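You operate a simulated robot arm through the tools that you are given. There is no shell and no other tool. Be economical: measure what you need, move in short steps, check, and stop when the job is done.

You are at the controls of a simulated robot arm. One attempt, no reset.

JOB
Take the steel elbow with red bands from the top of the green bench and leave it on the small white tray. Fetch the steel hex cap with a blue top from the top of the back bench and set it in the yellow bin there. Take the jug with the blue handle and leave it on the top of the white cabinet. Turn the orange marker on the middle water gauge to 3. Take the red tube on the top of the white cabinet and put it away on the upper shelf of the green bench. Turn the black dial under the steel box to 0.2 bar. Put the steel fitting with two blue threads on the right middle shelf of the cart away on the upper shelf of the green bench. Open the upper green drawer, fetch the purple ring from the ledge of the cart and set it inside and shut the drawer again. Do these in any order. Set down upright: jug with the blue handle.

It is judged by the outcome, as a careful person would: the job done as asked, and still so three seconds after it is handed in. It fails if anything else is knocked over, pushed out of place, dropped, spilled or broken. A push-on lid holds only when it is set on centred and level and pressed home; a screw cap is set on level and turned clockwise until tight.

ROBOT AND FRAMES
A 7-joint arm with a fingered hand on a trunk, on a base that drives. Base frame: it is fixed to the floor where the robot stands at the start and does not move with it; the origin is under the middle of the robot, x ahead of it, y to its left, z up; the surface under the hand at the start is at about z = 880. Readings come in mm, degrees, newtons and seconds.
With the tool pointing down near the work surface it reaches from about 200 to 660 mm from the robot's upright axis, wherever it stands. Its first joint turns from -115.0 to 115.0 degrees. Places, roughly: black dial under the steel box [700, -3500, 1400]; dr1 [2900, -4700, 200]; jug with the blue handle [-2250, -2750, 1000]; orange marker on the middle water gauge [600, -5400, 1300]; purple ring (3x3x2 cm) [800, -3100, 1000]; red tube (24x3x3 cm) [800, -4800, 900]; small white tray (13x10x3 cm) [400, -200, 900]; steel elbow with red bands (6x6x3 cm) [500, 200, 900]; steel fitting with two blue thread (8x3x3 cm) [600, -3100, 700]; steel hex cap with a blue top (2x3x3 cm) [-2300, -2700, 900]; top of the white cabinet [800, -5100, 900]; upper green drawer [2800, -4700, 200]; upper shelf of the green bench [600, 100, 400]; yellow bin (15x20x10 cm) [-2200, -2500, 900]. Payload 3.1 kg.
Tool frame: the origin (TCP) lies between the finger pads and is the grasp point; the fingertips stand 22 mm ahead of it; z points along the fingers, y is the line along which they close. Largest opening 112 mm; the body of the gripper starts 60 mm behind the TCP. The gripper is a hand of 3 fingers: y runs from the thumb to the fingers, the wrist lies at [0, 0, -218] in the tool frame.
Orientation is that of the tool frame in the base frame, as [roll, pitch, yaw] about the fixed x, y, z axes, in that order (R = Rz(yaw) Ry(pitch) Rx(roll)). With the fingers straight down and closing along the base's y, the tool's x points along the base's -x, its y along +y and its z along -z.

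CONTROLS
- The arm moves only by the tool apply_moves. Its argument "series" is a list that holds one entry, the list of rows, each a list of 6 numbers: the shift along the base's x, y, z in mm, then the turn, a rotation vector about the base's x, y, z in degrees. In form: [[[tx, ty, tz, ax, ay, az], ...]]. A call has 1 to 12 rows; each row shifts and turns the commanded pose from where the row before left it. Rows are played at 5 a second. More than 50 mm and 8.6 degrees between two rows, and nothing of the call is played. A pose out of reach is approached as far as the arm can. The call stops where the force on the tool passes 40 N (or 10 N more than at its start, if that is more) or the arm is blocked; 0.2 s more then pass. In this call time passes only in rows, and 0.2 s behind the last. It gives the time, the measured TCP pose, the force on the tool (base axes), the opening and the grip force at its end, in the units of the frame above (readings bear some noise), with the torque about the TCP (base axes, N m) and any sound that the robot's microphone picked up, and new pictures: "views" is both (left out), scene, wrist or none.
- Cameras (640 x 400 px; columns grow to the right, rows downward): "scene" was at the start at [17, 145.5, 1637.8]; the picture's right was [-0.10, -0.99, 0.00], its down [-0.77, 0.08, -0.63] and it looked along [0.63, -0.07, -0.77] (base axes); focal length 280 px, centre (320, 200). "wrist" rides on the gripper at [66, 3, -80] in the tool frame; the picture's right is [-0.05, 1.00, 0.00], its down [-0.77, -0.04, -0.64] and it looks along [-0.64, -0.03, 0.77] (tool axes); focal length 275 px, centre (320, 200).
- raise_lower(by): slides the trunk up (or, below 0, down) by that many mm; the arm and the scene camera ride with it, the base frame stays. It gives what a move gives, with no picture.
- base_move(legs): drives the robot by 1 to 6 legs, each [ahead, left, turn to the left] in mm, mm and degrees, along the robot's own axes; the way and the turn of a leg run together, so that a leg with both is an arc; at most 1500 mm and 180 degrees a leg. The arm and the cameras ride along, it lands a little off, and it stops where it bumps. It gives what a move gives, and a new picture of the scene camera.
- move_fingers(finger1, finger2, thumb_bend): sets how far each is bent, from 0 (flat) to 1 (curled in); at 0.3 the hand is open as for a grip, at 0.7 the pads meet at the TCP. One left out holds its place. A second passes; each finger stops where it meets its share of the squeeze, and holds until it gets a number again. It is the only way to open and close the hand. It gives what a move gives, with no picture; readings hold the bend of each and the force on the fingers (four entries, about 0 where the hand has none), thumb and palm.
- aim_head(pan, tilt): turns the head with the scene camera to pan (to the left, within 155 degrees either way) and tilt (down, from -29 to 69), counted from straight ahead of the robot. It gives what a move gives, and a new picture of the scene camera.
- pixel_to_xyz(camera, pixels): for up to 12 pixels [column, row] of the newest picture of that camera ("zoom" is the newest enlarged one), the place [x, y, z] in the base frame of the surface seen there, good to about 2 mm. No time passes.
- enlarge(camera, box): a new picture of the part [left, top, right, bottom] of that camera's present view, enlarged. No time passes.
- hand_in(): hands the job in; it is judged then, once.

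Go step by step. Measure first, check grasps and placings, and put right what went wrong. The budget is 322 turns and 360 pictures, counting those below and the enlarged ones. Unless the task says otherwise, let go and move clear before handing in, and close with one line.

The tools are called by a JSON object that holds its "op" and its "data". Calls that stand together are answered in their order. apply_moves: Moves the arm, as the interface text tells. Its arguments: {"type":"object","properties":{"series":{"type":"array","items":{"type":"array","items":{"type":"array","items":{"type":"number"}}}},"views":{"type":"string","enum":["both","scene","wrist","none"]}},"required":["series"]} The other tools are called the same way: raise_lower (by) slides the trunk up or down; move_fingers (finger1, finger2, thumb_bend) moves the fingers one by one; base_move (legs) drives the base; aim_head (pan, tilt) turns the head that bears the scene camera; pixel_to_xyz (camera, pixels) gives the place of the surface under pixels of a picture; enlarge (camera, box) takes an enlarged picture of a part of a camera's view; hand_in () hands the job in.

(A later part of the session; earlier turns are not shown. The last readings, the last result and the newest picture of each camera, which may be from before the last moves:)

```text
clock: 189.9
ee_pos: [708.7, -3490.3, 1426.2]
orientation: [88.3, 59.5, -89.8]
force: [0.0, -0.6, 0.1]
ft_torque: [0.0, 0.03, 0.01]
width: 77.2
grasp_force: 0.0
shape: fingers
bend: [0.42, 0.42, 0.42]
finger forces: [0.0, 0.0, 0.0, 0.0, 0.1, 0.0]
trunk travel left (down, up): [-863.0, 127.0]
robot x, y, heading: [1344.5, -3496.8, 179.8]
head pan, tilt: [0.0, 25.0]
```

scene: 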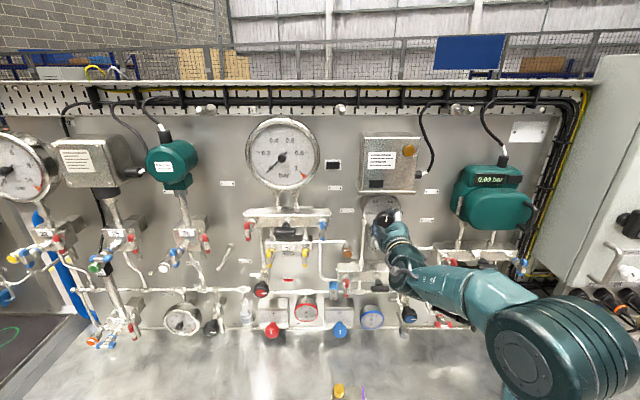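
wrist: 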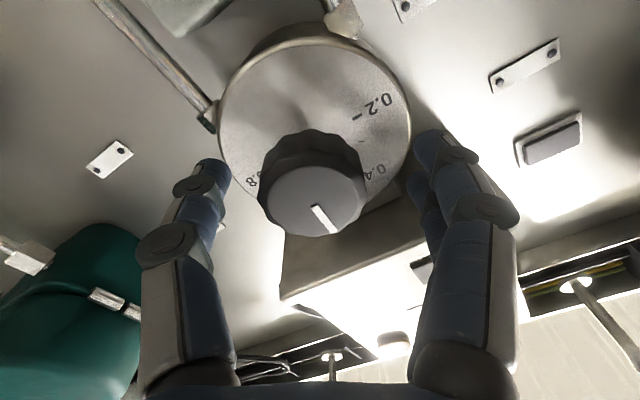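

I'll shift 2 mm to centre, regrip and turn 88° more.

{"op": "apply_moves", "data": {"series": [[[-4, 1.7, -1, 0, 0, 0]]], "views": "none"}}

{"op": "move_fingers", "data": {"finger1": 0.7, "finger2": 0.7, "thumb_bend": 0.7}}

{"op": "apply_moves", "data": {"series": [[[0, 0, 0, 8, 0, 0], [0, 0, 0, 8, 0, 0], [0, 0, 0, 8, 0, 0], [0, 0, 0, 8, 0, 0], [0, 0, 0, 8, 0, 0], [0, 0, 0, 8, 0, 0], [0, 0, 0, 8, 0, 0], [0, 0, 0, 8, 0, 0], [0, 0, 0, 8, 0, 0], [0, 0, 0, 8, 0, 0], [0, 0, 0, 8, 0, 0]]], "views": "none"}}

{"op": "enlarge", "data": {"camera": "scene", "box": [355, 185, 419, 225]}}

```text
clock: 190.3
ee_pos: [704.4, -3487.4, 1424.1]
orientation: [88.5, 59.5, -89.7]
force: [0.1, -0.9, -0.2]
ft_torque: [0.02, -0.01, 0.02]
width: 77.3
grasp_force: 0.1
shape: fingers
bend: [0.42, 0.42, 0.42]
finger forces: [0.0, 0.1, 0.0, 0.1, 0.0, 0.0]
trunk travel left (down, up): [-863.0, 127.0]
robot x, y, heading: [1339.9, -3501.2, 180.0]
head pan, tilt: [0.0, 25.0]
```

```text
clock: 191.3
ee_pos: [703.0, -3487.5, 1424.8]
orientation: [88.5, 59.6, -89.9]
force: [-3.0, 0.8, 1.0]
ft_torque: [-0.01, -0.02, -0.05]
width: 28.7
grasp_force: 12.6
shape: fingers
bend: [0.62, 0.62, 0.64]
finger forces: [6.1, 6.6, 0.0, 0.0, 13.1, 0.0]
trunk travel left (down, up): [-863.0, 127.0]
robot x, y, heading: [1342.6, -3500.8, 179.9]
head pan, tilt: [0.0, 25.0]
```

```text
clock: 193.7
ee_pos: [704.2, -3488.8, 1424.5]
orientation: [-91.9, 32.2, 89.7]
force: [-8.7, 0.7, 6.8]
ft_torque: [-0.02, 0.14, -0.06]
width: 29.4
grasp_force: 13.8
shape: fingers
bend: [0.62, 0.62, 0.63]
finger forces: [5.6, 6.5, 0.0, 0.0, 16.3, 0.1]
trunk travel left (down, up): [-863.0, 127.0]
robot x, y, heading: [1345.0, -3499.1, 179.7]
head pan, tilt: [0.0, 25.0]
```

```text
10.00 times, centred on (387, 205) of scene
```

zoom: 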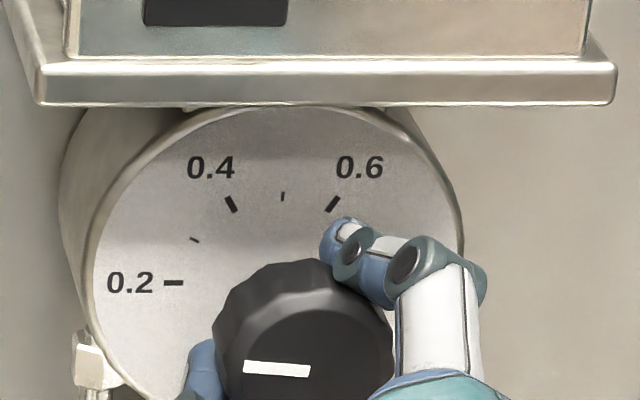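

The line points left but is about 4° high (ends at (309,371) and (244,366)). I'll turn 4° more.

{"op": "apply_moves", "data": {"series": [[[0, 0, 0, 4.3, 0, 0]]], "views": "none"}}

{"op": "enlarge", "data": {"camera": "scene", "box": [355, 190, 419, 230]}}

```text
clock: 194.1
ee_pos: [704.5, -3487.6, 1423.2]
orientation: [-91.8, 28.2, 89.8]
force: [-8.2, 2.3, 6.2]
ft_torque: [-0.05, 0.15, -0.07]
width: 29.1
grasp_force: 14.0
shape: fingers
bend: [0.62, 0.62, 0.63]
finger forces: [5.5, 6.3, 0.0, 0.0, 16.0, 0.0]
trunk travel left (down, up): [-863.0, 127.0]
robot x, y, heading: [1343.1, -3497.7, 180.0]
head pan, tilt: [0.0, 25.0]
```

```text
10.00 times, centred on (387, 210) of scene
```

zoom: 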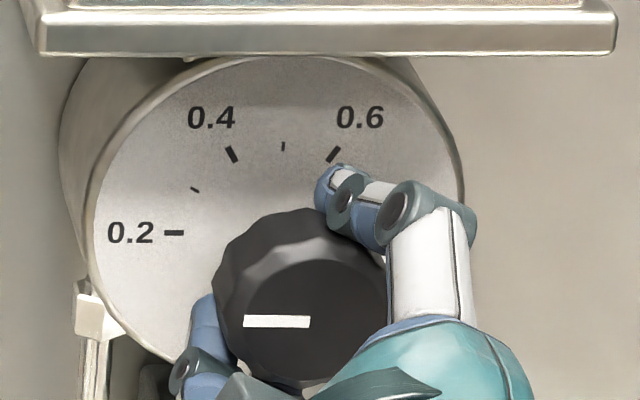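

The line is now level at 0.2. I'll release, back off and verify.

{"op": "move_fingers", "data": {"finger1": 0.42, "finger2": 0.42, "thumb_bend": 0.42}}

{"op": "apply_moves", "data": {"series": [[[30, 0, 0, 0, 0, 0], [40, 0, 0, 0, 0, 0], [40, 0, 0, 0, 0, 0], [30, 0, 0, -8, 0, 0], [10, 0, 0, -8, 0, 0], [10, 0, 0, -8, 0, 0], [0, 0, 0, -8, 0, 0], [0, 0, 0, -8, 0, 0], [0, 0, 0, -8, 0, 0], [0, 0, 0, -8, 0, 0], [0, 0, 0, -6, 0, 0]]], "views": "none"}}

{"op": "enlarge", "data": {"camera": "scene", "box": [355, 190, 419, 230]}}

```text
clock: 195.1
ee_pos: [707.1, -3487.6, 1424.6]
orientation: [-91.8, 28.1, 89.9]
force: [-0.3, -1.1, 0.5]
ft_torque: [0.02, 0.02, 0.0]
width: 77.2
grasp_force: 0.2
shape: fingers
bend: [0.42, 0.42, 0.42]
finger forces: [0.1, 0.1, 0.0, 0.1, 0.0, 0.0]
trunk travel left (down, up): [-863.0, 127.0]
robot x, y, heading: [1344.2, -3498.1, 180.0]
head pan, tilt: [0.0, 25.0]
```

```text
clock: 197.5
ee_pos: [865.1, -3488.4, 1423.2]
orientation: [109.1, 89.8, -69.2]
force: [-0.2, 0.8, -0.2]
ft_torque: [0.0, -0.03, -0.01]
width: 77.8
grasp_force: 0.0
shape: fingers
bend: [0.42, 0.42, 0.42]
finger forces: [0.1, 0.0, 0.0, 0.0, 0.1, 0.0]
trunk travel left (down, up): [-863.0, 127.0]
robot x, y, heading: [1341.8, -3501.5, 179.9]
head pan, tilt: [0.0, 25.0]
```

```text
10.00 times, centred on (387, 210) of scene
```

zoom: 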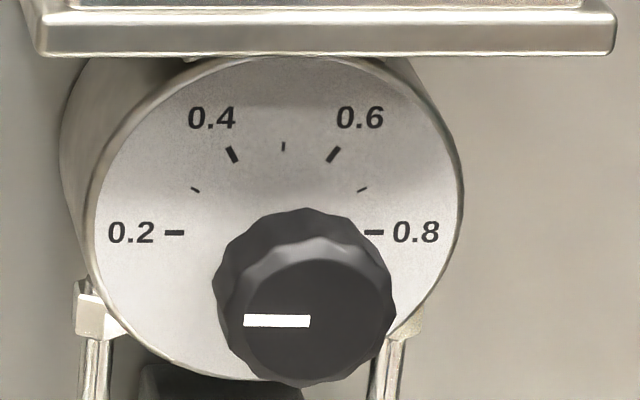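

Dial reads 0.2. Now I'll back off, turn the hand downward, and look at the ring on the ledge.

{"op": "base_move", "data": {"legs": [[-240, 0, 0]]}}

{"op": "apply_moves", "data": {"series": [[[0, 0, 0, 0, -8, 0], [0, 0, 0, 0, -8, 0], [0, 0, 0, 0, -8, 0], [0, 0, 0, 0, -8, 0], [0, 0, 0, 0, -8, 0], [0, 0, 0, 0, -8, 0], [0, 0, 0, 0, -8, 0], [0, 0, 0, 0, -8, 0], [0, 0, 0, 0, -8, 0], [0, 0, 0, 0, -8, 0], [0, 0, 0, 0, -8, 0]]], "views": "none"}}

{"op": "aim_head", "data": {"pan": -30, "tilt": 40}}

```text
clock: 199.3
ee_pos: [1104.7, -3489.0, 1424.5]
orientation: [136.5, 90.0, -41.7]
force: [0.2, -0.4, -0.1]
ft_torque: [0.01, -0.03, -0.02]
width: 77.4
grasp_force: 0.1
shape: fingers
bend: [0.42, 0.42, 0.42]
finger forces: [0.0, 0.0, 0.0, 0.0, 0.0, 0.1]
trunk travel left (down, up): [-863.0, 127.0]
robot x, y, heading: [1581.8, -3499.5, -180.0]
head pan, tilt: [0.0, 25.0]
```

scene: 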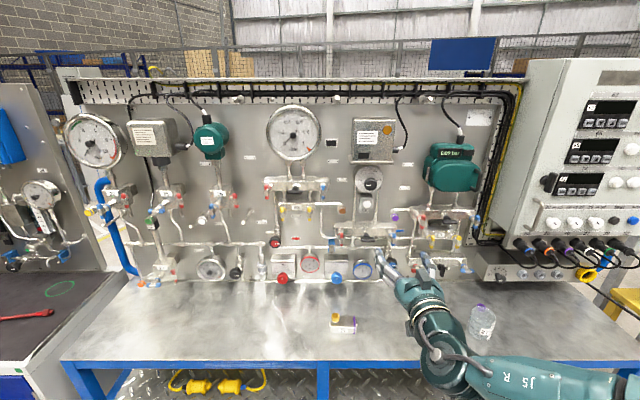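

```text
clock: 201.7
ee_pos: [1098.4, -3490.7, 1422.7]
orientation: [178.4, 4.2, 0.1]
force: [0.1, 0.1, 0.1]
ft_torque: [0.04, -0.02, -0.02]
width: 77.7
grasp_force: 0.0
shape: fingers
bend: [0.42, 0.42, 0.42]
finger forces: [0.0, 0.0, 0.0, 0.1, 0.0, 0.1]
out of reach, approached as far as the arm can: row 11
trunk travel left (down, up): [-863.0, 127.0]
robot x, y, heading: [1588.2, -3497.1, -179.9]
head pan, tilt: [0.0, 25.0]
```

```text
clock: 202.6
ee_pos: [1100.5, -3487.2, 1424.7]
orientation: [178.3, 4.4, 0.0]
force: [-0.4, 0.6, 0.5]
ft_torque: [-0.01, -0.05, -0.03]
width: 77.5
grasp_force: 0.0
shape: fingers
bend: [0.42, 0.42, 0.42]
finger forces: [0.0, 0.0, 0.1, 0.0, 0.0, 0.0]
trunk travel left (down, up): [-863.0, 127.0]
robot x, y, heading: [1584.4, -3501.8, -179.9]
head pan, tilt: [-30.0, 40.0]
```

scene: 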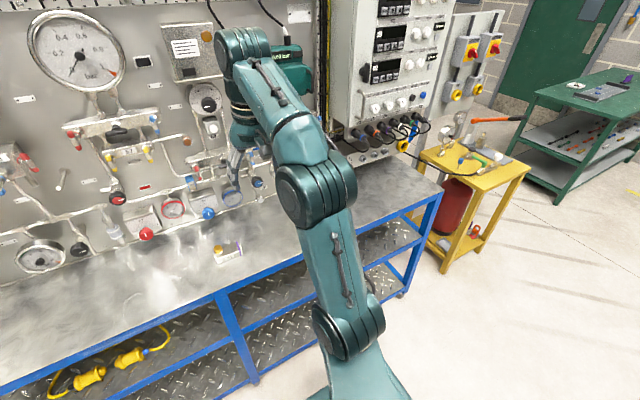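

The arm hides the ring. I'll level the hand, lower the trunk back, and drive right to face the ring.

{"op": "raise_lower", "data": {"by": -88}}

{"op": "apply_moves", "data": {"series": [[[0, 0, -30, 1.7, -4.3, 0], [0, 0, -40, 0, 0, 0], [0, 0, -40, 0, 0, 0]]], "views": "none"}}

{"op": "base_move", "data": {"legs": [[0, -300, 0]]}}

{"op": "aim_head", "data": {"pan": -10, "tilt": 45}}

```text
clock: 203.8
ee_pos: [1099.7, -3487.0, 1335.4]
orientation: [178.3, 4.4, -0.1]
force: [0.1, -0.1, 0.1]
ft_torque: [0.02, -0.03, 0.02]
width: 77.5
grasp_force: 0.0
shape: fingers
bend: [0.42, 0.42, 0.42]
finger forces: [0.0, 0.0, 0.1, 0.0, 0.0, 0.0]
trunk travel left (down, up): [-775.0, 215.0]
robot x, y, heading: [1582.2, -3497.7, -179.8]
head pan, tilt: [-30.0, 40.0]
```

```text
clock: 204.7
ee_pos: [1100.9, -3486.9, 1226.7]
orientation: [179.9, 0.0, 0.0]
force: [0.1, 0.2, -0.2]
ft_torque: [0.02, -0.01, 0.0]
width: 77.5
grasp_force: 0.0
shape: fingers
bend: [0.42, 0.42, 0.42]
finger forces: [0.0, 0.0, 0.0, 0.1, 0.0, 0.0]
trunk travel left (down, up): [-775.0, 215.0]
robot x, y, heading: [1581.7, -3499.2, -180.1]
head pan, tilt: [-30.0, 40.0]
```

```text
clock: 206.7
ee_pos: [1099.4, -3202.0, 1226.8]
orientation: [-179.9, 0.1, 0.4]
force: [0.1, 0.7, -0.9]
ft_torque: [-0.01, 0.0, -0.01]
width: 77.6
grasp_force: 0.1
shape: fingers
bend: [0.42, 0.42, 0.42]
finger forces: [0.1, 0.0, 0.0, 0.0, 0.0, 0.1]
trunk travel left (down, up): [-775.0, 215.0]
robot x, y, heading: [1583.2, -3206.1, -179.3]
head pan, tilt: [-30.0, 40.0]
```

scene: 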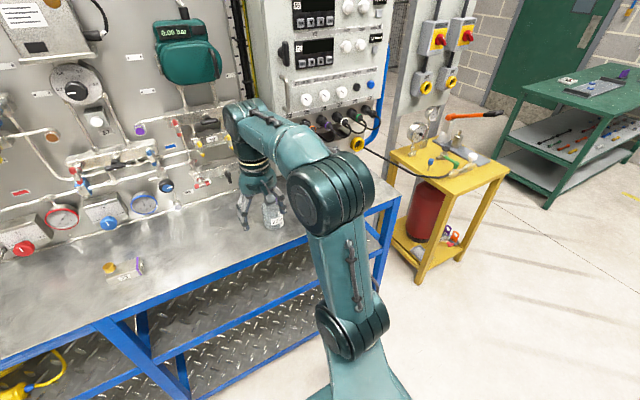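

```text
clock: 207.5
ee_pos: [1099.6, -3200.9, 1226.2]
orientation: [180.0, 0.1, 0.4]
force: [0.2, -0.4, -0.5]
ft_torque: [0.03, -0.01, -0.03]
width: 77.7
grasp_force: 0.1
shape: fingers
bend: [0.42, 0.42, 0.42]
finger forces: [0.0, 0.0, 0.0, 0.1, 0.0, 0.1]
trunk travel left (down, up): [-775.0, 215.0]
robot x, y, heading: [1581.7, -3205.2, -179.4]
head pan, tilt: [-10.0, 45.0]
```

scene: 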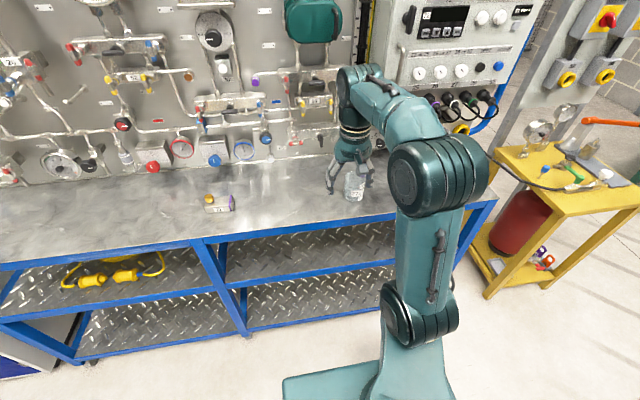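

The ring's jar is just visible at (355,187) beneath the hand. I'll enlarge it.

{"op": "enlarge", "data": {"camera": "scene", "box": [315, 135, 395, 215]}}

{"op": "pixel_to_xyz", "data": {"camera": "scene", "pixels": [[350, 178], [355, 175], [355, 190], [349, 200], [362, 196], [340, 215], [393, 215]]}}

```text
5.00 times, centred on (355, 175) of scene
```

zoom: 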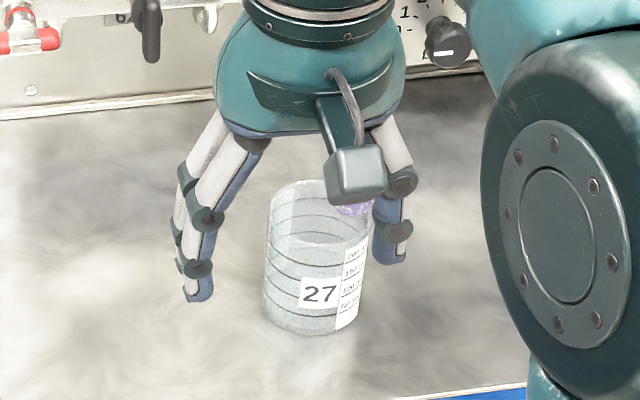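

```text
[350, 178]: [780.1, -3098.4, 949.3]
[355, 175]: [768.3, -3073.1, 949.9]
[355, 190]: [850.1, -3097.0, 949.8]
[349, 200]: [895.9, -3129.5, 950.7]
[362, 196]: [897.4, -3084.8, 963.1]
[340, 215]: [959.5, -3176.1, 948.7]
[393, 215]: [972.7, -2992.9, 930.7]
```

The ring seems to be at or behind a glass beaker labelled 27. I'll drive in and look with the wrist camera.

{"op": "base_move", "data": {"legs": [[190, -60, 0]]}}

{"op": "apply_moves", "data": {"series": [[[0, 0, 0, 0, 0, -0.4]]], "views": "wrist"}}

{"op": "enlarge", "data": {"camera": "wrist", "box": [160, 0, 480, 200]}}

```text
clock: 209.1
ee_pos: [902.0, -3141.9, 1226.6]
orientation: [180.0, 0.0, 0.4]
force: [0.4, -0.4, -0.1]
ft_torque: [0.01, -0.05, 0.02]
width: 77.4
grasp_force: 0.0
shape: fingers
bend: [0.42, 0.42, 0.42]
finger forces: [0.0, 0.0, 0.0, 0.0, 0.1, 0.1]
trunk travel left (down, up): [-775.0, 215.0]
robot x, y, heading: [1389.7, -3147.8, -179.6]
head pan, tilt: [-10.0, 45.0]
```

scene: 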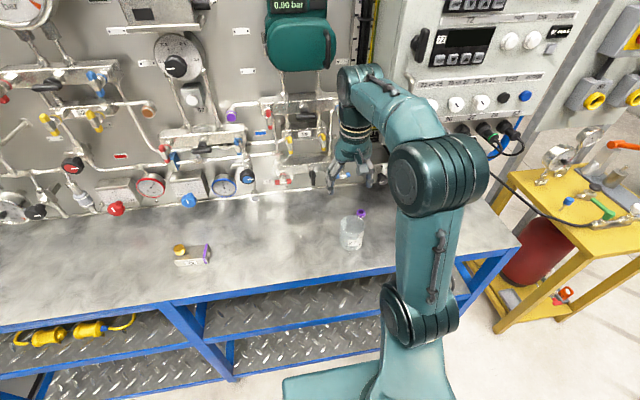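

```text
clock: 209.5
ee_pos: [903.7, -3144.2, 1226.7]
orientation: [-179.9, 0.1, 0.0]
force: [0.6, 0.5, 0.1]
ft_torque: [0.01, -0.02, 0.02]
width: 77.5
grasp_force: 0.1
shape: fingers
bend: [0.42, 0.42, 0.42]
finger forces: [0.0, 0.0, 0.0, 0.1, 0.0, 0.0]
trunk travel left (down, up): [-775.0, 215.0]
robot x, y, heading: [1383.2, -3150.0, -179.5]
head pan, tilt: [-10.0, 45.0]
```

wrist: 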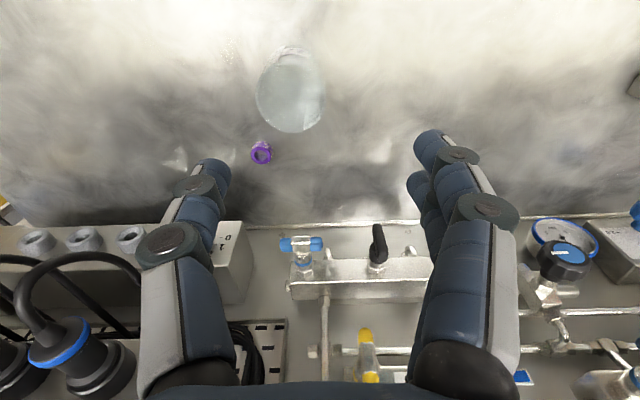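

```text
2.00 times, centred on (320, 100) of wrist
```

zoom: 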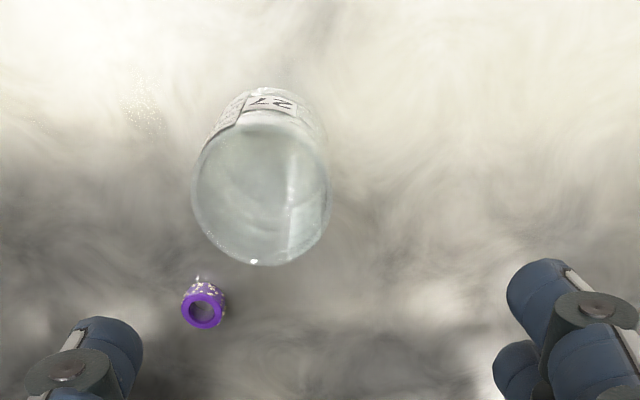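

The ring stands on the ledge just behind the beaker, at (261,152). I'll measure both.

{"op": "pixel_to_xyz", "data": {"camera": "wrist", "pixels": [[252, 153], [270, 153], [261, 146], [261, 160], [258, 142], [290, 131], [258, 95], [325, 95], [292, 60], [380, 245], [300, 245], [225, 260]]}}

```text
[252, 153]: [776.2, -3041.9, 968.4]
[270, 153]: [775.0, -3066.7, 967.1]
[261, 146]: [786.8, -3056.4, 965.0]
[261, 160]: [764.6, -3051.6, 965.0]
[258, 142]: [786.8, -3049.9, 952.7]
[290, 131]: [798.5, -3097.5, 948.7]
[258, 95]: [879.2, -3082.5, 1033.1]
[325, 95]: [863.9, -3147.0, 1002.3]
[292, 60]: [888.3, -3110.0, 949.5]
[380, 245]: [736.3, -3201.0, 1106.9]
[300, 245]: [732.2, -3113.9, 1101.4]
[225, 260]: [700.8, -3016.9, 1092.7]
```

The ring is at (775,-3054) with its top at z 967, about 45 mm clear of the beaker. The drawer must be opened first, so I'll back off, turn and go look at it.

{"op": "base_move", "data": {"legs": [[-300, 0, 0], [0, 0, 179], [0, -1400, 0]]}}

{"op": "aim_head", "data": {"pan": -10, "tilt": 40}}

```text
clock: 225.1
ee_pos: [2011.0, -4572.5, 1226.6]
orientation: [180.0, 0.1, 173.7]
force: [0.1, -0.2, 0.1]
ft_torque: [-0.01, 0.03, 0.02]
width: 77.5
grasp_force: 0.0
shape: fingers
bend: [0.42, 0.42, 0.42]
finger forces: [0.0, 0.0, 0.1, 0.0, 0.0, 0.1]
trunk travel left (down, up): [-775.0, 215.0]
robot x, y, heading: [1531.7, -4512.7, -5.8]
head pan, tilt: [-10.0, 45.0]
```

scene: 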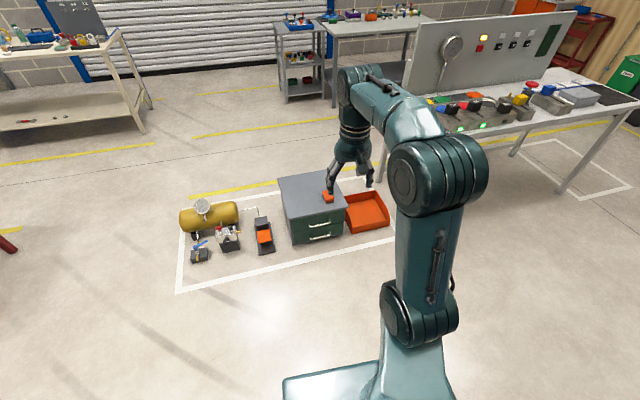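

```text
clock: 225.7
ee_pos: [2009.7, -4572.2, 1225.3]
orientation: [180.0, 0.1, 173.7]
force: [0.0, 0.4, -0.3]
ft_torque: [-0.03, 0.01, 0.01]
width: 77.8
grasp_force: 0.1
shape: fingers
bend: [0.42, 0.42, 0.42]
finger forces: [0.0, 0.0, 0.0, 0.1, 0.0, 0.0]
trunk travel left (down, up): [-775.0, 215.0]
robot x, y, heading: [1531.8, -4515.2, -5.9]
head pan, tilt: [-10.0, 40.0]
```

scene: 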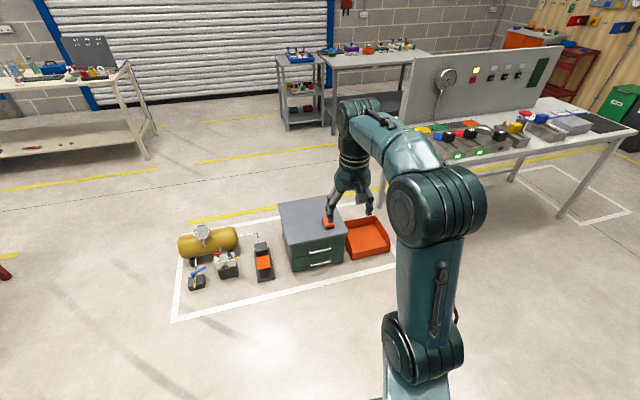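

The small green-drawer cabinet is at (317,240), with two bar handles facing me. I'll measure.

{"op": "enlarge", "data": {"camera": "scene", "box": [170, 180, 400, 320]}}

{"op": "pixel_to_xyz", "data": {"camera": "scene", "pixels": [[311, 253], [329, 248], [320, 250], [310, 267], [330, 263], [288, 243], [341, 234], [305, 210], [292, 271], [342, 261], [262, 262], [370, 240]]}}

```text
2.78 times, centred on (285, 250) of scene
```

zoom: 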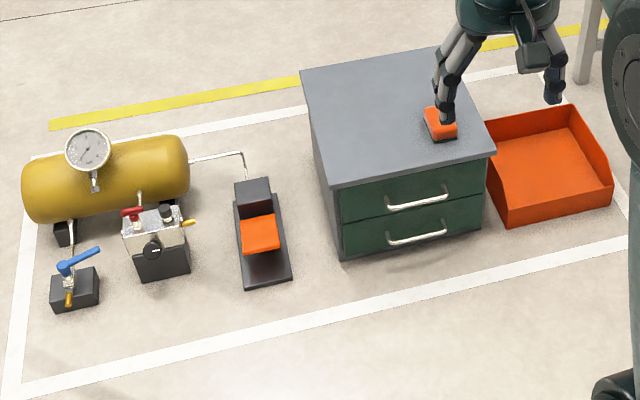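

```text
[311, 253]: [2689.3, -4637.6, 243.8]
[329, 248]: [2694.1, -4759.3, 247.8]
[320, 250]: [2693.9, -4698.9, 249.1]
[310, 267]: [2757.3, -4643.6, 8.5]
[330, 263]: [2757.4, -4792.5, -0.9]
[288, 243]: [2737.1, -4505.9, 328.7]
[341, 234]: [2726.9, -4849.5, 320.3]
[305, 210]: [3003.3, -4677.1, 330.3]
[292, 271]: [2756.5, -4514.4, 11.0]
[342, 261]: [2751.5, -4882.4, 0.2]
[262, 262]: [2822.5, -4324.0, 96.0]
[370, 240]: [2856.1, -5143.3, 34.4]
```

Cabinet front x≈2735; upper bar handle at x≈2690, y -4640 to -4760, z≈246. I'll square up at about (2060,-4700), turn the hand horizontal, then lower the trunk.

{"op": "base_move", "data": {"legs": [[0, 0, 5.9], [0, -187, 0], [400, 0, 0]]}}

{"op": "apply_moves", "data": {"series": [[[0, 0, 10, 0, -8, 0], [0, 0, 10, 0, -8, 0], [0, 0, 10, 0, -8, 0], [0, 0, 10, 0, -8, 0], [0, 0, 10, 0, -8, 0], [0, 0, 10, 0, -8, 0], [0, 0, 10, 0, -8, 0], [0, 0, 10, 0, -8, 0], [0, 0, 10, 0, -8, 0], [0, 0, 5, 0, -8, 0], [0, 0, 5, 0, -8, 0], [0, 0, 0, 0, -2, 0]]], "views": "none"}}

```text
clock: 229.9
ee_pos: [2418.4, -4702.5, 1227.1]
orientation: [179.9, 0.0, 179.9]
force: [0.9, 0.2, -0.2]
ft_torque: [0.0, -0.02, 0.01]
width: 77.3
grasp_force: 0.0
shape: fingers
bend: [0.42, 0.42, 0.42]
finger forces: [0.0, 0.0, 0.0, 0.0, 0.0, 0.0]
trunk travel left (down, up): [-775.0, 215.0]
robot x, y, heading: [1940.4, -4699.9, 0.5]
head pan, tilt: [-10.0, 40.0]
```

scene: 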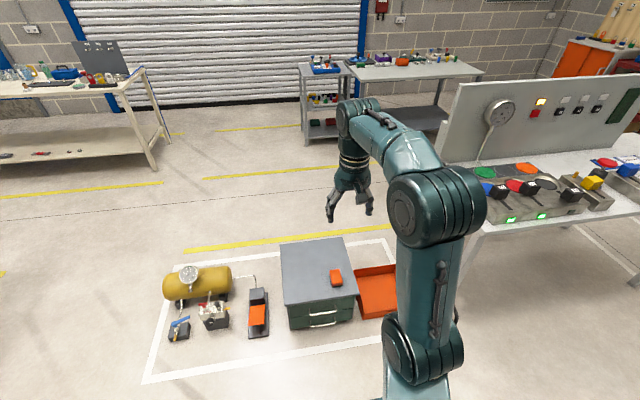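

```text
clock: 232.5
ee_pos: [2418.9, -4704.4, 1326.8]
orientation: [-15.5, 89.8, -15.4]
force: [-0.3, -0.3, -0.4]
ft_torque: [0.03, 0.02, -0.02]
width: 77.6
grasp_force: 0.0
shape: fingers
bend: [0.42, 0.42, 0.42]
finger forces: [0.1, 0.0, 0.1, 0.1, 0.1, 0.0]
trunk travel left (down, up): [-775.0, 215.0]
robot x, y, heading: [1938.8, -4698.3, 0.4]
head pan, tilt: [-10.0, 40.0]
```

The hand is horizontal. Now I'll roll it 90° about x so the fingers close vertically, and lower the trunk part way.

{"op": "apply_moves", "data": {"series": [[[0, 0, 0, 8.2, 0, 0], [0, 0, 0, 8.2, 0, 0], [0, 0, 0, 8.2, 0, 0], [0, 0, 0, 8.2, 0, 0], [0, 0, 0, 8.2, 0, 0], [0, 0, 0, 8.2, 0, 0], [0, 0, 0, 8.2, 0, 0], [0, 0, 0, 8.2, 0, 0], [0, 0, 0, 8.2, 0, 0], [0, 0, 0, 8.2, 0, 0], [0, 0, 0, 8, 0, 0]]], "views": "none"}}

{"op": "raise_lower", "data": {"by": -700}}

{"op": "aim_head", "data": {"pan": 0, "tilt": 30}}

```text
clock: 234.9
ee_pos: [2418.8, -4702.5, 1326.6]
orientation: [90.0, 0.0, 89.9]
force: [-1.0, 0.3, 0.3]
ft_torque: [-0.01, 0.0, -0.03]
width: 77.3
grasp_force: 0.0
shape: fingers
bend: [0.42, 0.42, 0.42]
finger forces: [0.0, 0.0, 0.0, 0.0, 0.0, 0.1]
trunk travel left (down, up): [-775.0, 215.0]
robot x, y, heading: [1935.5, -4696.1, 0.7]
head pan, tilt: [-10.0, 40.0]
```

```text
refused: -700 is not a number from -400 to 400
```

```text
clock: 235.6
ee_pos: [2418.0, -4704.3, 1326.0]
orientation: [90.1, 0.0, 89.9]
force: [-0.2, 0.3, 1.3]
ft_torque: [-0.03, 0.02, 0.01]
width: 77.4
grasp_force: 0.1
shape: fingers
bend: [0.42, 0.42, 0.42]
finger forces: [0.0, 0.1, 0.0, 0.0, 0.0, 0.1]
trunk travel left (down, up): [-775.0, 215.0]
robot x, y, heading: [1936.8, -4694.3, 0.5]
head pan, tilt: [0.0, 30.0]
```

scene: 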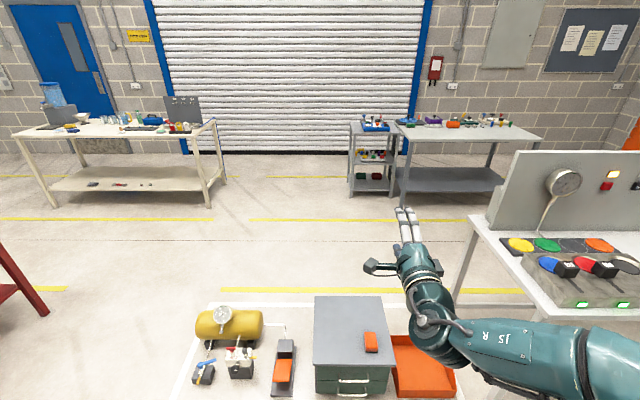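

The orientation is right. I'll lower the trunk in two goes of about 380.

{"op": "raise_lower", "data": {"by": -385}}

{"op": "raise_lower", "data": {"by": -385}}

{"op": "apply_moves", "data": {"series": [[[8, 0, -30, 0, 0, 0], [8, 0, -30, 0, 0, 0], [8, 0, -30, 0, 0, 0], [8, 0, -30, 0, 0, 0], [8, 0, -30, 0, 0, 0], [8, 0, -30, 0, 0, 0]]], "views": "both"}}

```text
clock: 239.3
ee_pos: [2418.5, -4703.1, 939.8]
orientation: [90.1, 0.0, 90.0]
force: [0.4, 0.0, 0.3]
ft_torque: [0.01, 0.03, -0.02]
width: 77.3
grasp_force: 0.0
shape: fingers
bend: [0.42, 0.42, 0.42]
finger forces: [0.0, 0.0, 0.0, 0.0, 0.1, 0.1]
trunk travel left (down, up): [-390.0, 600.0]
robot x, y, heading: [1939.2, -4694.7, 0.6]
head pan, tilt: [0.0, 30.0]
```

```text
clock: 243.0
ee_pos: [2418.2, -4703.8, 556.8]
orientation: [90.0, 0.0, 89.9]
force: [0.2, -0.7, 0.3]
ft_torque: [0.02, -0.03, 0.03]
width: 77.5
grasp_force: 0.1
shape: fingers
bend: [0.42, 0.42, 0.42]
finger forces: [0.1, 0.0, 0.0, 0.1, 0.0, 0.0]
trunk travel left (down, up): [-5.0, 985.0]
robot x, y, heading: [1936.1, -4696.2, 0.5]
head pan, tilt: [0.0, 30.0]
```

```text
clock: 244.4
ee_pos: [2466.2, -4703.1, 375.0]
orientation: [90.0, 0.0, 90.0]
force: [0.9, 0.4, -1.3]
ft_torque: [0.0, -0.02, 0.01]
width: 77.6
grasp_force: 0.0
shape: fingers
bend: [0.42, 0.42, 0.42]
finger forces: [0.0, 0.0, 0.0, 0.1, 0.0, 0.0]
trunk travel left (down, up): [-5.0, 985.0]
robot x, y, heading: [1941.1, -4694.8, 0.7]
head pan, tilt: [0.0, 30.0]
```

scene: 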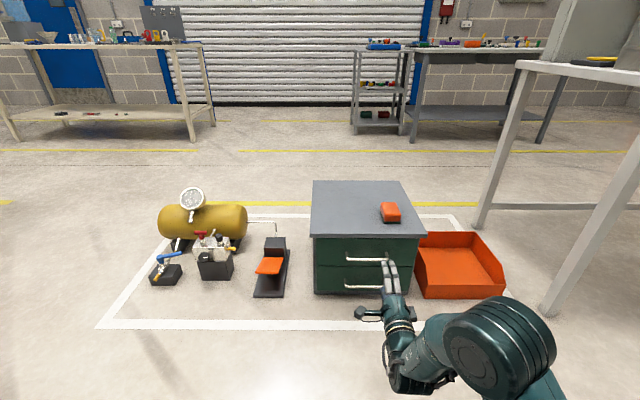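
wrist: 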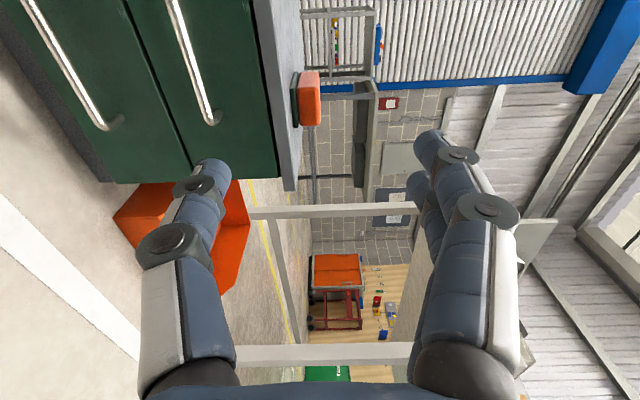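

Both handles are visible. I'll measure the upper handle from both views.

{"op": "pixel_to_xyz", "data": {"camera": "scene", "pixels": [[350, 259], [365, 260], [380, 261], [350, 287], [320, 230], [412, 233], [340, 272]]}}

{"op": "pixel_to_xyz", "data": {"camera": "wrist", "pixels": [[180, 30], [190, 60], [200, 90], [50, 40], [210, 118]]}}

{"op": "enlarge", "data": {"camera": "scene", "box": [300, 220, 440, 310]}}

```text
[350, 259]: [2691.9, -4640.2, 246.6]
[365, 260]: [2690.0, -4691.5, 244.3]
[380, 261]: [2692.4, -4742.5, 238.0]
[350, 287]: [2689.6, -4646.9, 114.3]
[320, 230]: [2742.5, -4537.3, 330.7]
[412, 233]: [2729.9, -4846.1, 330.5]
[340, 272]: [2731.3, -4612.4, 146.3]
```

```text
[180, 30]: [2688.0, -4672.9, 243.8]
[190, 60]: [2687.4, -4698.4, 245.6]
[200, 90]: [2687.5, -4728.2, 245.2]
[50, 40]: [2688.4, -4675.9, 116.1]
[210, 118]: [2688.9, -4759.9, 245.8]
```

```text
4.44 times, centred on (370, 265) of scene
```

zoom: 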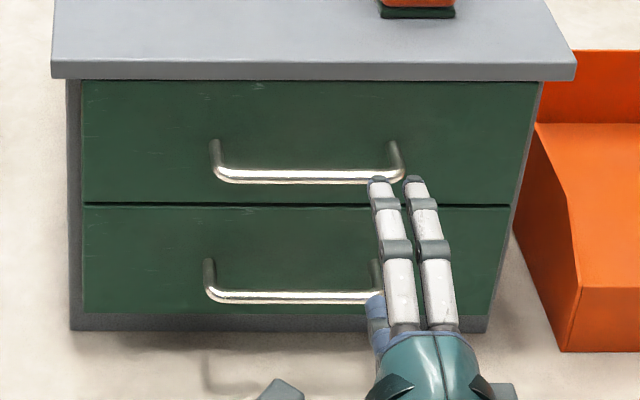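

Bar at x≈2692, z≈245, centre y≈-4700. I'll lower the hand to z 245, then drive ahead 130 mm.

{"op": "apply_moves", "data": {"series": [[[0, 0, -30, 0, 0, 0], [0, 0, -35, 0, 0, 0], [0, 0, -35, 0, 0, 0], [0, 2, -30, 0, 0, 0]]], "views": "none"}}

{"op": "base_move", "data": {"legs": [[130, 0, -0.6]]}}

{"op": "apply_moves", "data": {"series": [[[15, 0, 0, 0, 0, 0]]], "views": "wrist"}}

```text
clock: 245.4
ee_pos: [2478.3, -4687.6, 227.1]
orientation: [91.5, 0.0, 90.7]
force: [-0.3, 0.6, -1.0]
ft_torque: [0.02, 0.01, 0.0]
width: 77.8
grasp_force: 0.0
shape: fingers
bend: [0.42, 0.42, 0.42]
finger forces: [0.0, 0.0, 0.1, 0.1, 0.0, 0.1]
out of reach, approached as far as the arm can: row 3, 4
trunk travel left (down, up): [-5.0, 985.0]
robot x, y, heading: [1935.5, -4695.1, 0.4]
head pan, tilt: [0.0, 30.0]
```

```text
clock: 246.7
ee_pos: [2608.7, -4691.4, 227.7]
orientation: [91.7, -0.1, 90.2]
force: [-0.2, -0.4, 0.3]
ft_torque: [-0.01, -0.01, -0.01]
width: 77.5
grasp_force: 0.1
shape: fingers
bend: [0.42, 0.42, 0.42]
finger forces: [0.0, 0.0, 0.0, 0.0, 0.0, 0.0]
trunk travel left (down, up): [-5.0, 985.0]
robot x, y, heading: [2068.1, -4697.9, 0.1]
head pan, tilt: [0.0, 30.0]
```

scene: 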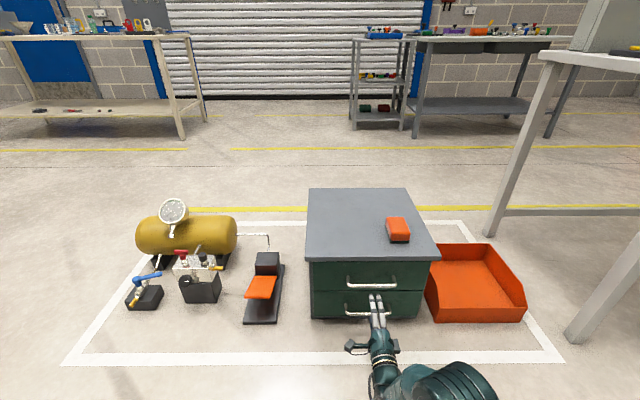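

```text
clock: 247.1
ee_pos: [2620.0, -4693.1, 249.4]
orientation: [90.0, 0.4, 90.0]
force: [0.6, -0.3, -1.1]
ft_torque: [-0.03, -0.02, -0.01]
width: 78.0
grasp_force: 0.1
shape: fingers
bend: [0.42, 0.42, 0.42]
finger forces: [0.0, 0.0, 0.0, 0.0, 0.1, 0.0]
trunk travel left (down, up): [-5.0, 985.0]
robot x, y, heading: [2066.1, -4698.9, -0.3]
head pan, tilt: [0.0, 30.0]
```

wrist: 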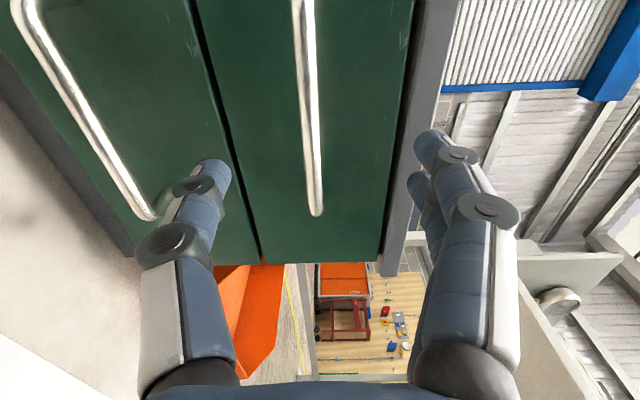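

Aligned: bar at column ~310. I'll advance to x≈2688 and close on it.

{"op": "apply_moves", "data": {"series": [[[25, -3, -4, 0, 0, 0], [25, -3, 0, 0, 0, 0], [16, 0, 0, 0, 0, 0]]], "views": "wrist"}}

{"op": "move_fingers", "data": {"finger1": 0.75, "finger2": 0.75, "thumb_bend": 0.75}}

```text
clock: 247.9
ee_pos: [2684.8, -4698.2, 242.4]
orientation: [90.1, 0.4, 90.0]
force: [-0.1, -0.4, 0.1]
ft_torque: [-0.01, 0.01, 0.0]
width: 77.8
grasp_force: 0.0
shape: fingers
bend: [0.42, 0.42, 0.42]
finger forces: [0.0, 0.1, 0.0, 0.0, 0.0, 0.0]
trunk travel left (down, up): [-5.0, 985.0]
robot x, y, heading: [2070.0, -4693.7, -0.1]
head pan, tilt: [0.0, 30.0]
```

wrist: 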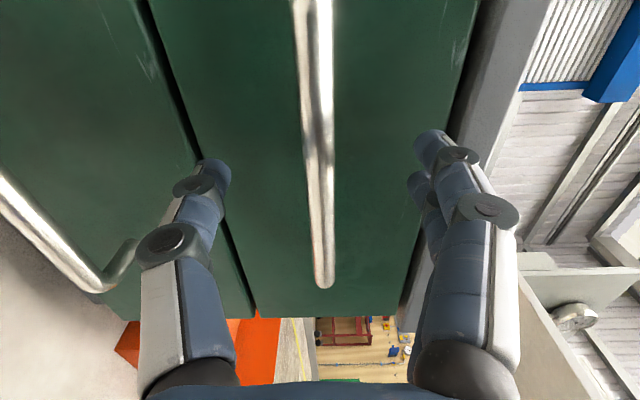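

```text
clock: 248.9
ee_pos: [2685.1, -4697.2, 243.5]
orientation: [90.0, 0.5, 90.1]
force: [2.3, -0.1, 1.6]
ft_torque: [-0.02, 0.01, 0.0]
width: 4.8
grasp_force: 8.7
shape: fingers
bend: [0.72, 0.72, 0.7]
finger forces: [4.8, 4.8, 0.0, 0.0, 6.9, 0.0]
trunk travel left (down, up): [-5.0, 985.0]
robot x, y, heading: [2067.3, -4696.5, -0.0]
head pan, tilt: [0.0, 30.0]
```

The bar is gripped. I'll pull the drawer out gently.

{"op": "apply_moves", "data": {"series": [[[-10, 0, 0, 0, 0, 0], [-15, 0, 0, 0, 0, 0], [-20, 0, 0, 0, 0, 0], [-20, 0, 0, 0, 0, 0], [-20, 0, 0, 0, 0, 0]]], "views": "scene"}}

```text
clock: 250.1
ee_pos: [2606.2, -4687.4, 228.8]
orientation: [91.7, 0.5, 91.1]
force: [0.7, 0.9, 0.3]
ft_torque: [0.01, 0.06, 0.03]
width: 0.0
grasp_force: 0.5
shape: fingers
bend: [0.74, 0.74, 0.74]
finger forces: [0.5, 0.3, 0.0, 0.0, 0.0, 0.1]
trunk travel left (down, up): [-5.0, 985.0]
robot x, y, heading: [2067.5, -4694.0, -0.3]
head pan, tilt: [0.0, 30.0]
```

scene: 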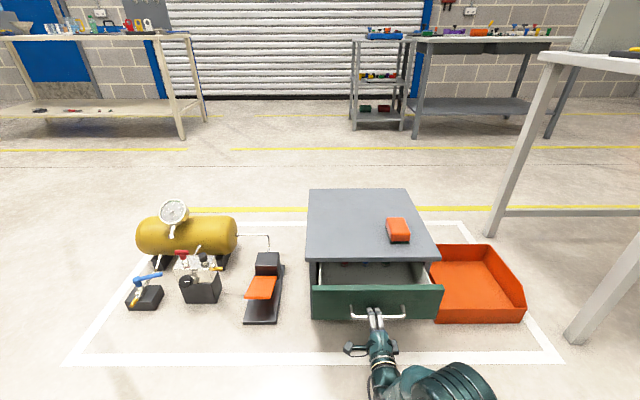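

The drawer opened part way, then the grip slipped as the arm ran out of low reach. I'll measure how far it opened.

{"op": "pixel_to_xyz", "data": {"camera": "scene", "pixels": [[360, 317], [395, 316], [330, 288], [420, 287], [320, 262], [370, 275], [435, 260], [420, 270]]}}

{"op": "enlarge", "data": {"camera": "scene", "box": [290, 230, 450, 330]}}

```text
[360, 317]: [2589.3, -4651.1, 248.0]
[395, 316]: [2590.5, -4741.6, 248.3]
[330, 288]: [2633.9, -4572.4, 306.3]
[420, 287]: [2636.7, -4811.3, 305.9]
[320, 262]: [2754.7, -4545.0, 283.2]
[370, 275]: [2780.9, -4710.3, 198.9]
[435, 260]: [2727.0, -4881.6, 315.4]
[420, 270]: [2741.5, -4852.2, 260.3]
```

```text
4.00 times, centred on (370, 280) of scene
```

zoom: 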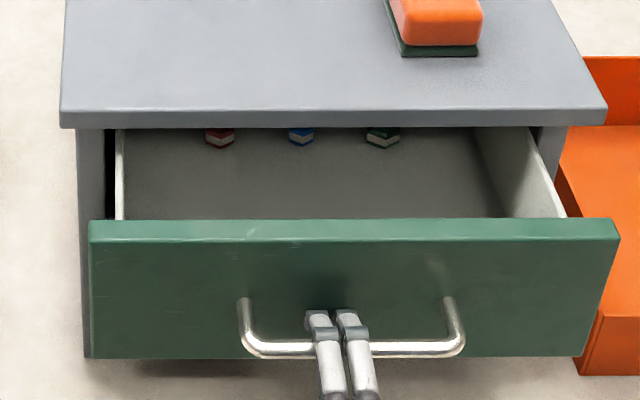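

It's open about 98 mm; I want more. I'll open the fingers, back the base 110 mm, and regrip at a better reach, then pull with the base.

{"op": "move_fingers", "data": {"finger1": 0.42, "finger2": 0.42, "thumb_bend": 0.42}}

{"op": "base_move", "data": {"legs": [[-110, 0, 0]]}}

{"op": "apply_moves", "data": {"series": [[[20, 0, 0, 0, 0, 0], [20, 0, 0, 0, 0, 0]]], "views": "wrist"}}

```text
clock: 251.1
ee_pos: [2606.9, -4688.8, 228.2]
orientation: [91.8, 0.5, 90.9]
force: [-0.1, -0.9, 0.2]
ft_torque: [-0.03, 0.01, 0.01]
width: 77.4
grasp_force: 0.0
shape: fingers
bend: [0.42, 0.42, 0.42]
finger forces: [0.0, 0.0, 0.0, 0.0, 0.1, 0.1]
trunk travel left (down, up): [-5.0, 985.0]
robot x, y, heading: [2068.6, -4696.9, 0.1]
head pan, tilt: [0.0, 30.0]
```

```text
clock: 252.3
ee_pos: [2496.1, -4689.5, 229.4]
orientation: [91.7, 0.5, 90.8]
force: [0.3, 0.8, 0.5]
ft_torque: [0.01, -0.04, 0.0]
width: 77.3
grasp_force: 0.0
shape: fingers
bend: [0.42, 0.42, 0.42]
finger forces: [0.0, 0.0, 0.1, 0.0, 0.0, 0.0]
trunk travel left (down, up): [-5.0, 985.0]
robot x, y, heading: [1957.3, -4690.3, -0.2]
head pan, tilt: [0.0, 30.0]
```

scene: 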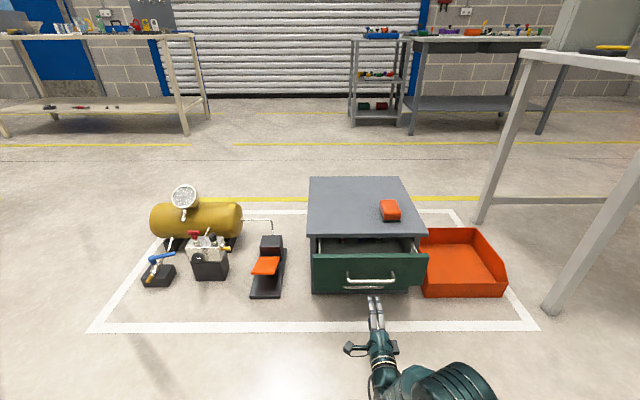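

```text
clock: 252.9
ee_pos: [2531.7, -4687.7, 246.7]
orientation: [90.2, 0.9, 90.8]
force: [0.1, 0.3, -0.1]
ft_torque: [-0.04, 0.01, -0.01]
width: 77.5
grasp_force: 0.1
shape: fingers
bend: [0.42, 0.42, 0.42]
finger forces: [0.0, 0.1, 0.0, 0.0, 0.0, 0.1]
trunk travel left (down, up): [-5.0, 985.0]
robot x, y, heading: [1961.6, -4696.0, -0.2]
head pan, tilt: [0.0, 30.0]
```

wrist: 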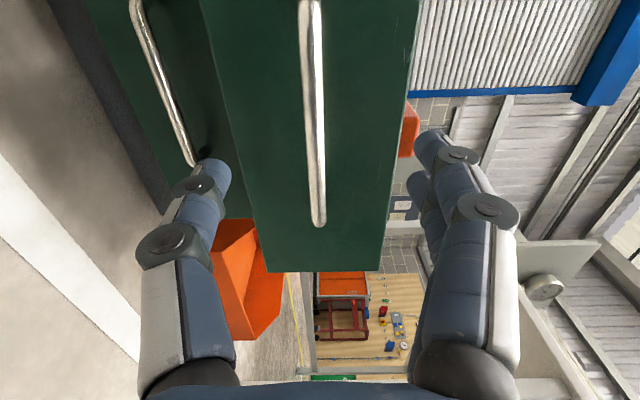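

Bar centred at column ~312. I'll advance 55 mm, grip, and pull with the base by 85 mm.

{"op": "apply_moves", "data": {"series": [[[20, -4, -1, 0, 0, 0], [20, -4, -1, 0, 0, 0], [17, -2, 0, 0, 0, 0]]], "views": "none"}}

{"op": "move_fingers", "data": {"finger1": 0.78, "finger2": 0.78, "thumb_bend": 0.78}}

{"op": "base_move", "data": {"legs": [[-85, 0, 0]]}}

{"op": "pixel_to_xyz", "data": {"camera": "scene", "pixels": [[355, 317], [370, 300], [330, 288], [420, 287]]}}

```text
clock: 253.7
ee_pos: [2589.7, -4697.7, 244.5]
orientation: [90.0, 0.8, 90.9]
force: [-1.1, -0.6, 0.5]
ft_torque: [0.04, 0.01, 0.01]
width: 77.8
grasp_force: 0.2
shape: fingers
bend: [0.42, 0.42, 0.42]
finger forces: [0.1, 0.1, 0.1, 0.1, 0.1, 0.1]
trunk travel left (down, up): [-5.0, 985.0]
robot x, y, heading: [1956.0, -4694.6, -0.0]
head pan, tilt: [0.0, 30.0]
```

```text
clock: 254.7
ee_pos: [2589.8, -4696.8, 244.5]
orientation: [90.1, 0.9, 90.9]
force: [0.7, -0.6, 0.9]
ft_torque: [0.01, 0.03, 0.0]
width: 7.1
grasp_force: 13.8
shape: fingers
bend: [0.74, 0.74, 0.69]
finger forces: [8.1, 8.0, 0.1, 0.1, 12.2, 0.0]
trunk travel left (down, up): [-5.0, 985.0]
robot x, y, heading: [1957.4, -4702.1, -0.1]
head pan, tilt: [0.0, 30.0]
```

```text
clock: 255.8
ee_pos: [2504.2, -4697.4, 244.2]
orientation: [90.0, 0.9, 90.8]
force: [0.3, -2.8, 1.1]
ft_torque: [0.0, 0.05, -0.02]
width: 6.7
grasp_force: 14.2
shape: fingers
bend: [0.74, 0.74, 0.7]
finger forces: [7.8, 7.7, 0.1, 0.0, 11.8, 0.1]
trunk travel left (down, up): [-5.0, 985.0]
robot x, y, heading: [1871.4, -4696.5, -0.1]
head pan, tilt: [0.0, 30.0]
```

scene: 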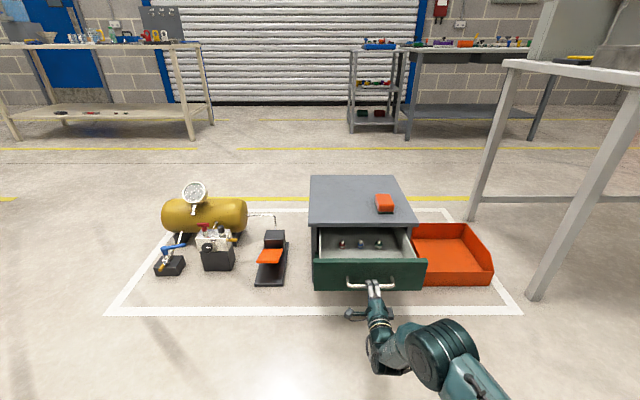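

```text
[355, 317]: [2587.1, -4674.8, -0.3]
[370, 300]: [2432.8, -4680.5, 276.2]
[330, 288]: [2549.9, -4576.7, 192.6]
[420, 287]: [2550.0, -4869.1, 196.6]
```

The drawer is now open about 183 mm. I'll release, back off, and measure the interior.

{"op": "move_fingers", "data": {"finger1": 0.42, "finger2": 0.42, "thumb_bend": 0.42}}

{"op": "base_move", "data": {"legs": [[-250, 0, 0]]}}

{"op": "enlarge", "data": {"camera": "scene", "box": [290, 170, 450, 270]}}

```text
clock: 256.8
ee_pos: [2505.3, -4696.3, 244.2]
orientation: [90.0, 0.8, 90.9]
force: [-0.5, -0.1, -0.1]
ft_torque: [0.03, -0.03, -0.02]
width: 77.6
grasp_force: 0.0
shape: fingers
bend: [0.42, 0.42, 0.42]
finger forces: [0.1, 0.1, 0.0, 0.0, 0.0, 0.1]
trunk travel left (down, up): [-5.0, 985.0]
robot x, y, heading: [1873.8, -4693.3, -0.1]
head pan, tilt: [0.0, 30.0]
```

```text
clock: 258.6
ee_pos: [2256.2, -4697.6, 243.3]
orientation: [90.1, 0.8, 90.7]
force: [0.4, -0.5, 0.4]
ft_torque: [0.01, -0.02, -0.02]
width: 77.5
grasp_force: 0.0
shape: fingers
bend: [0.42, 0.42, 0.42]
finger forces: [0.0, 0.1, 0.0, 0.0, 0.0, 0.1]
trunk travel left (down, up): [-5.0, 985.0]
robot x, y, heading: [1624.4, -4694.2, -0.3]
head pan, tilt: [0.0, 30.0]
```

scene: 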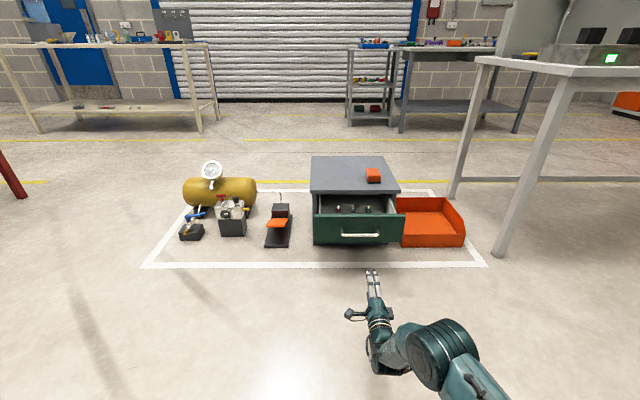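

```text
4.00 times, centred on (370, 220) of scene
```

zoom: 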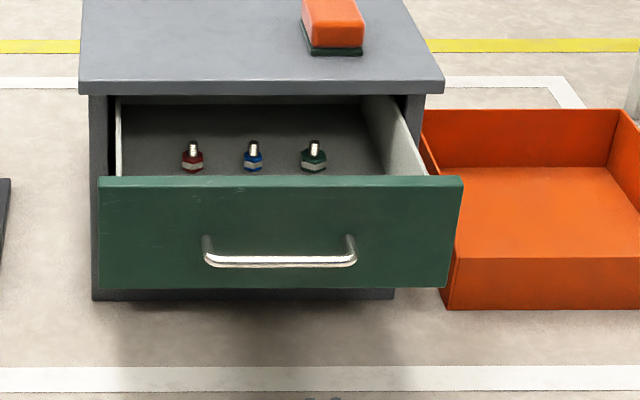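

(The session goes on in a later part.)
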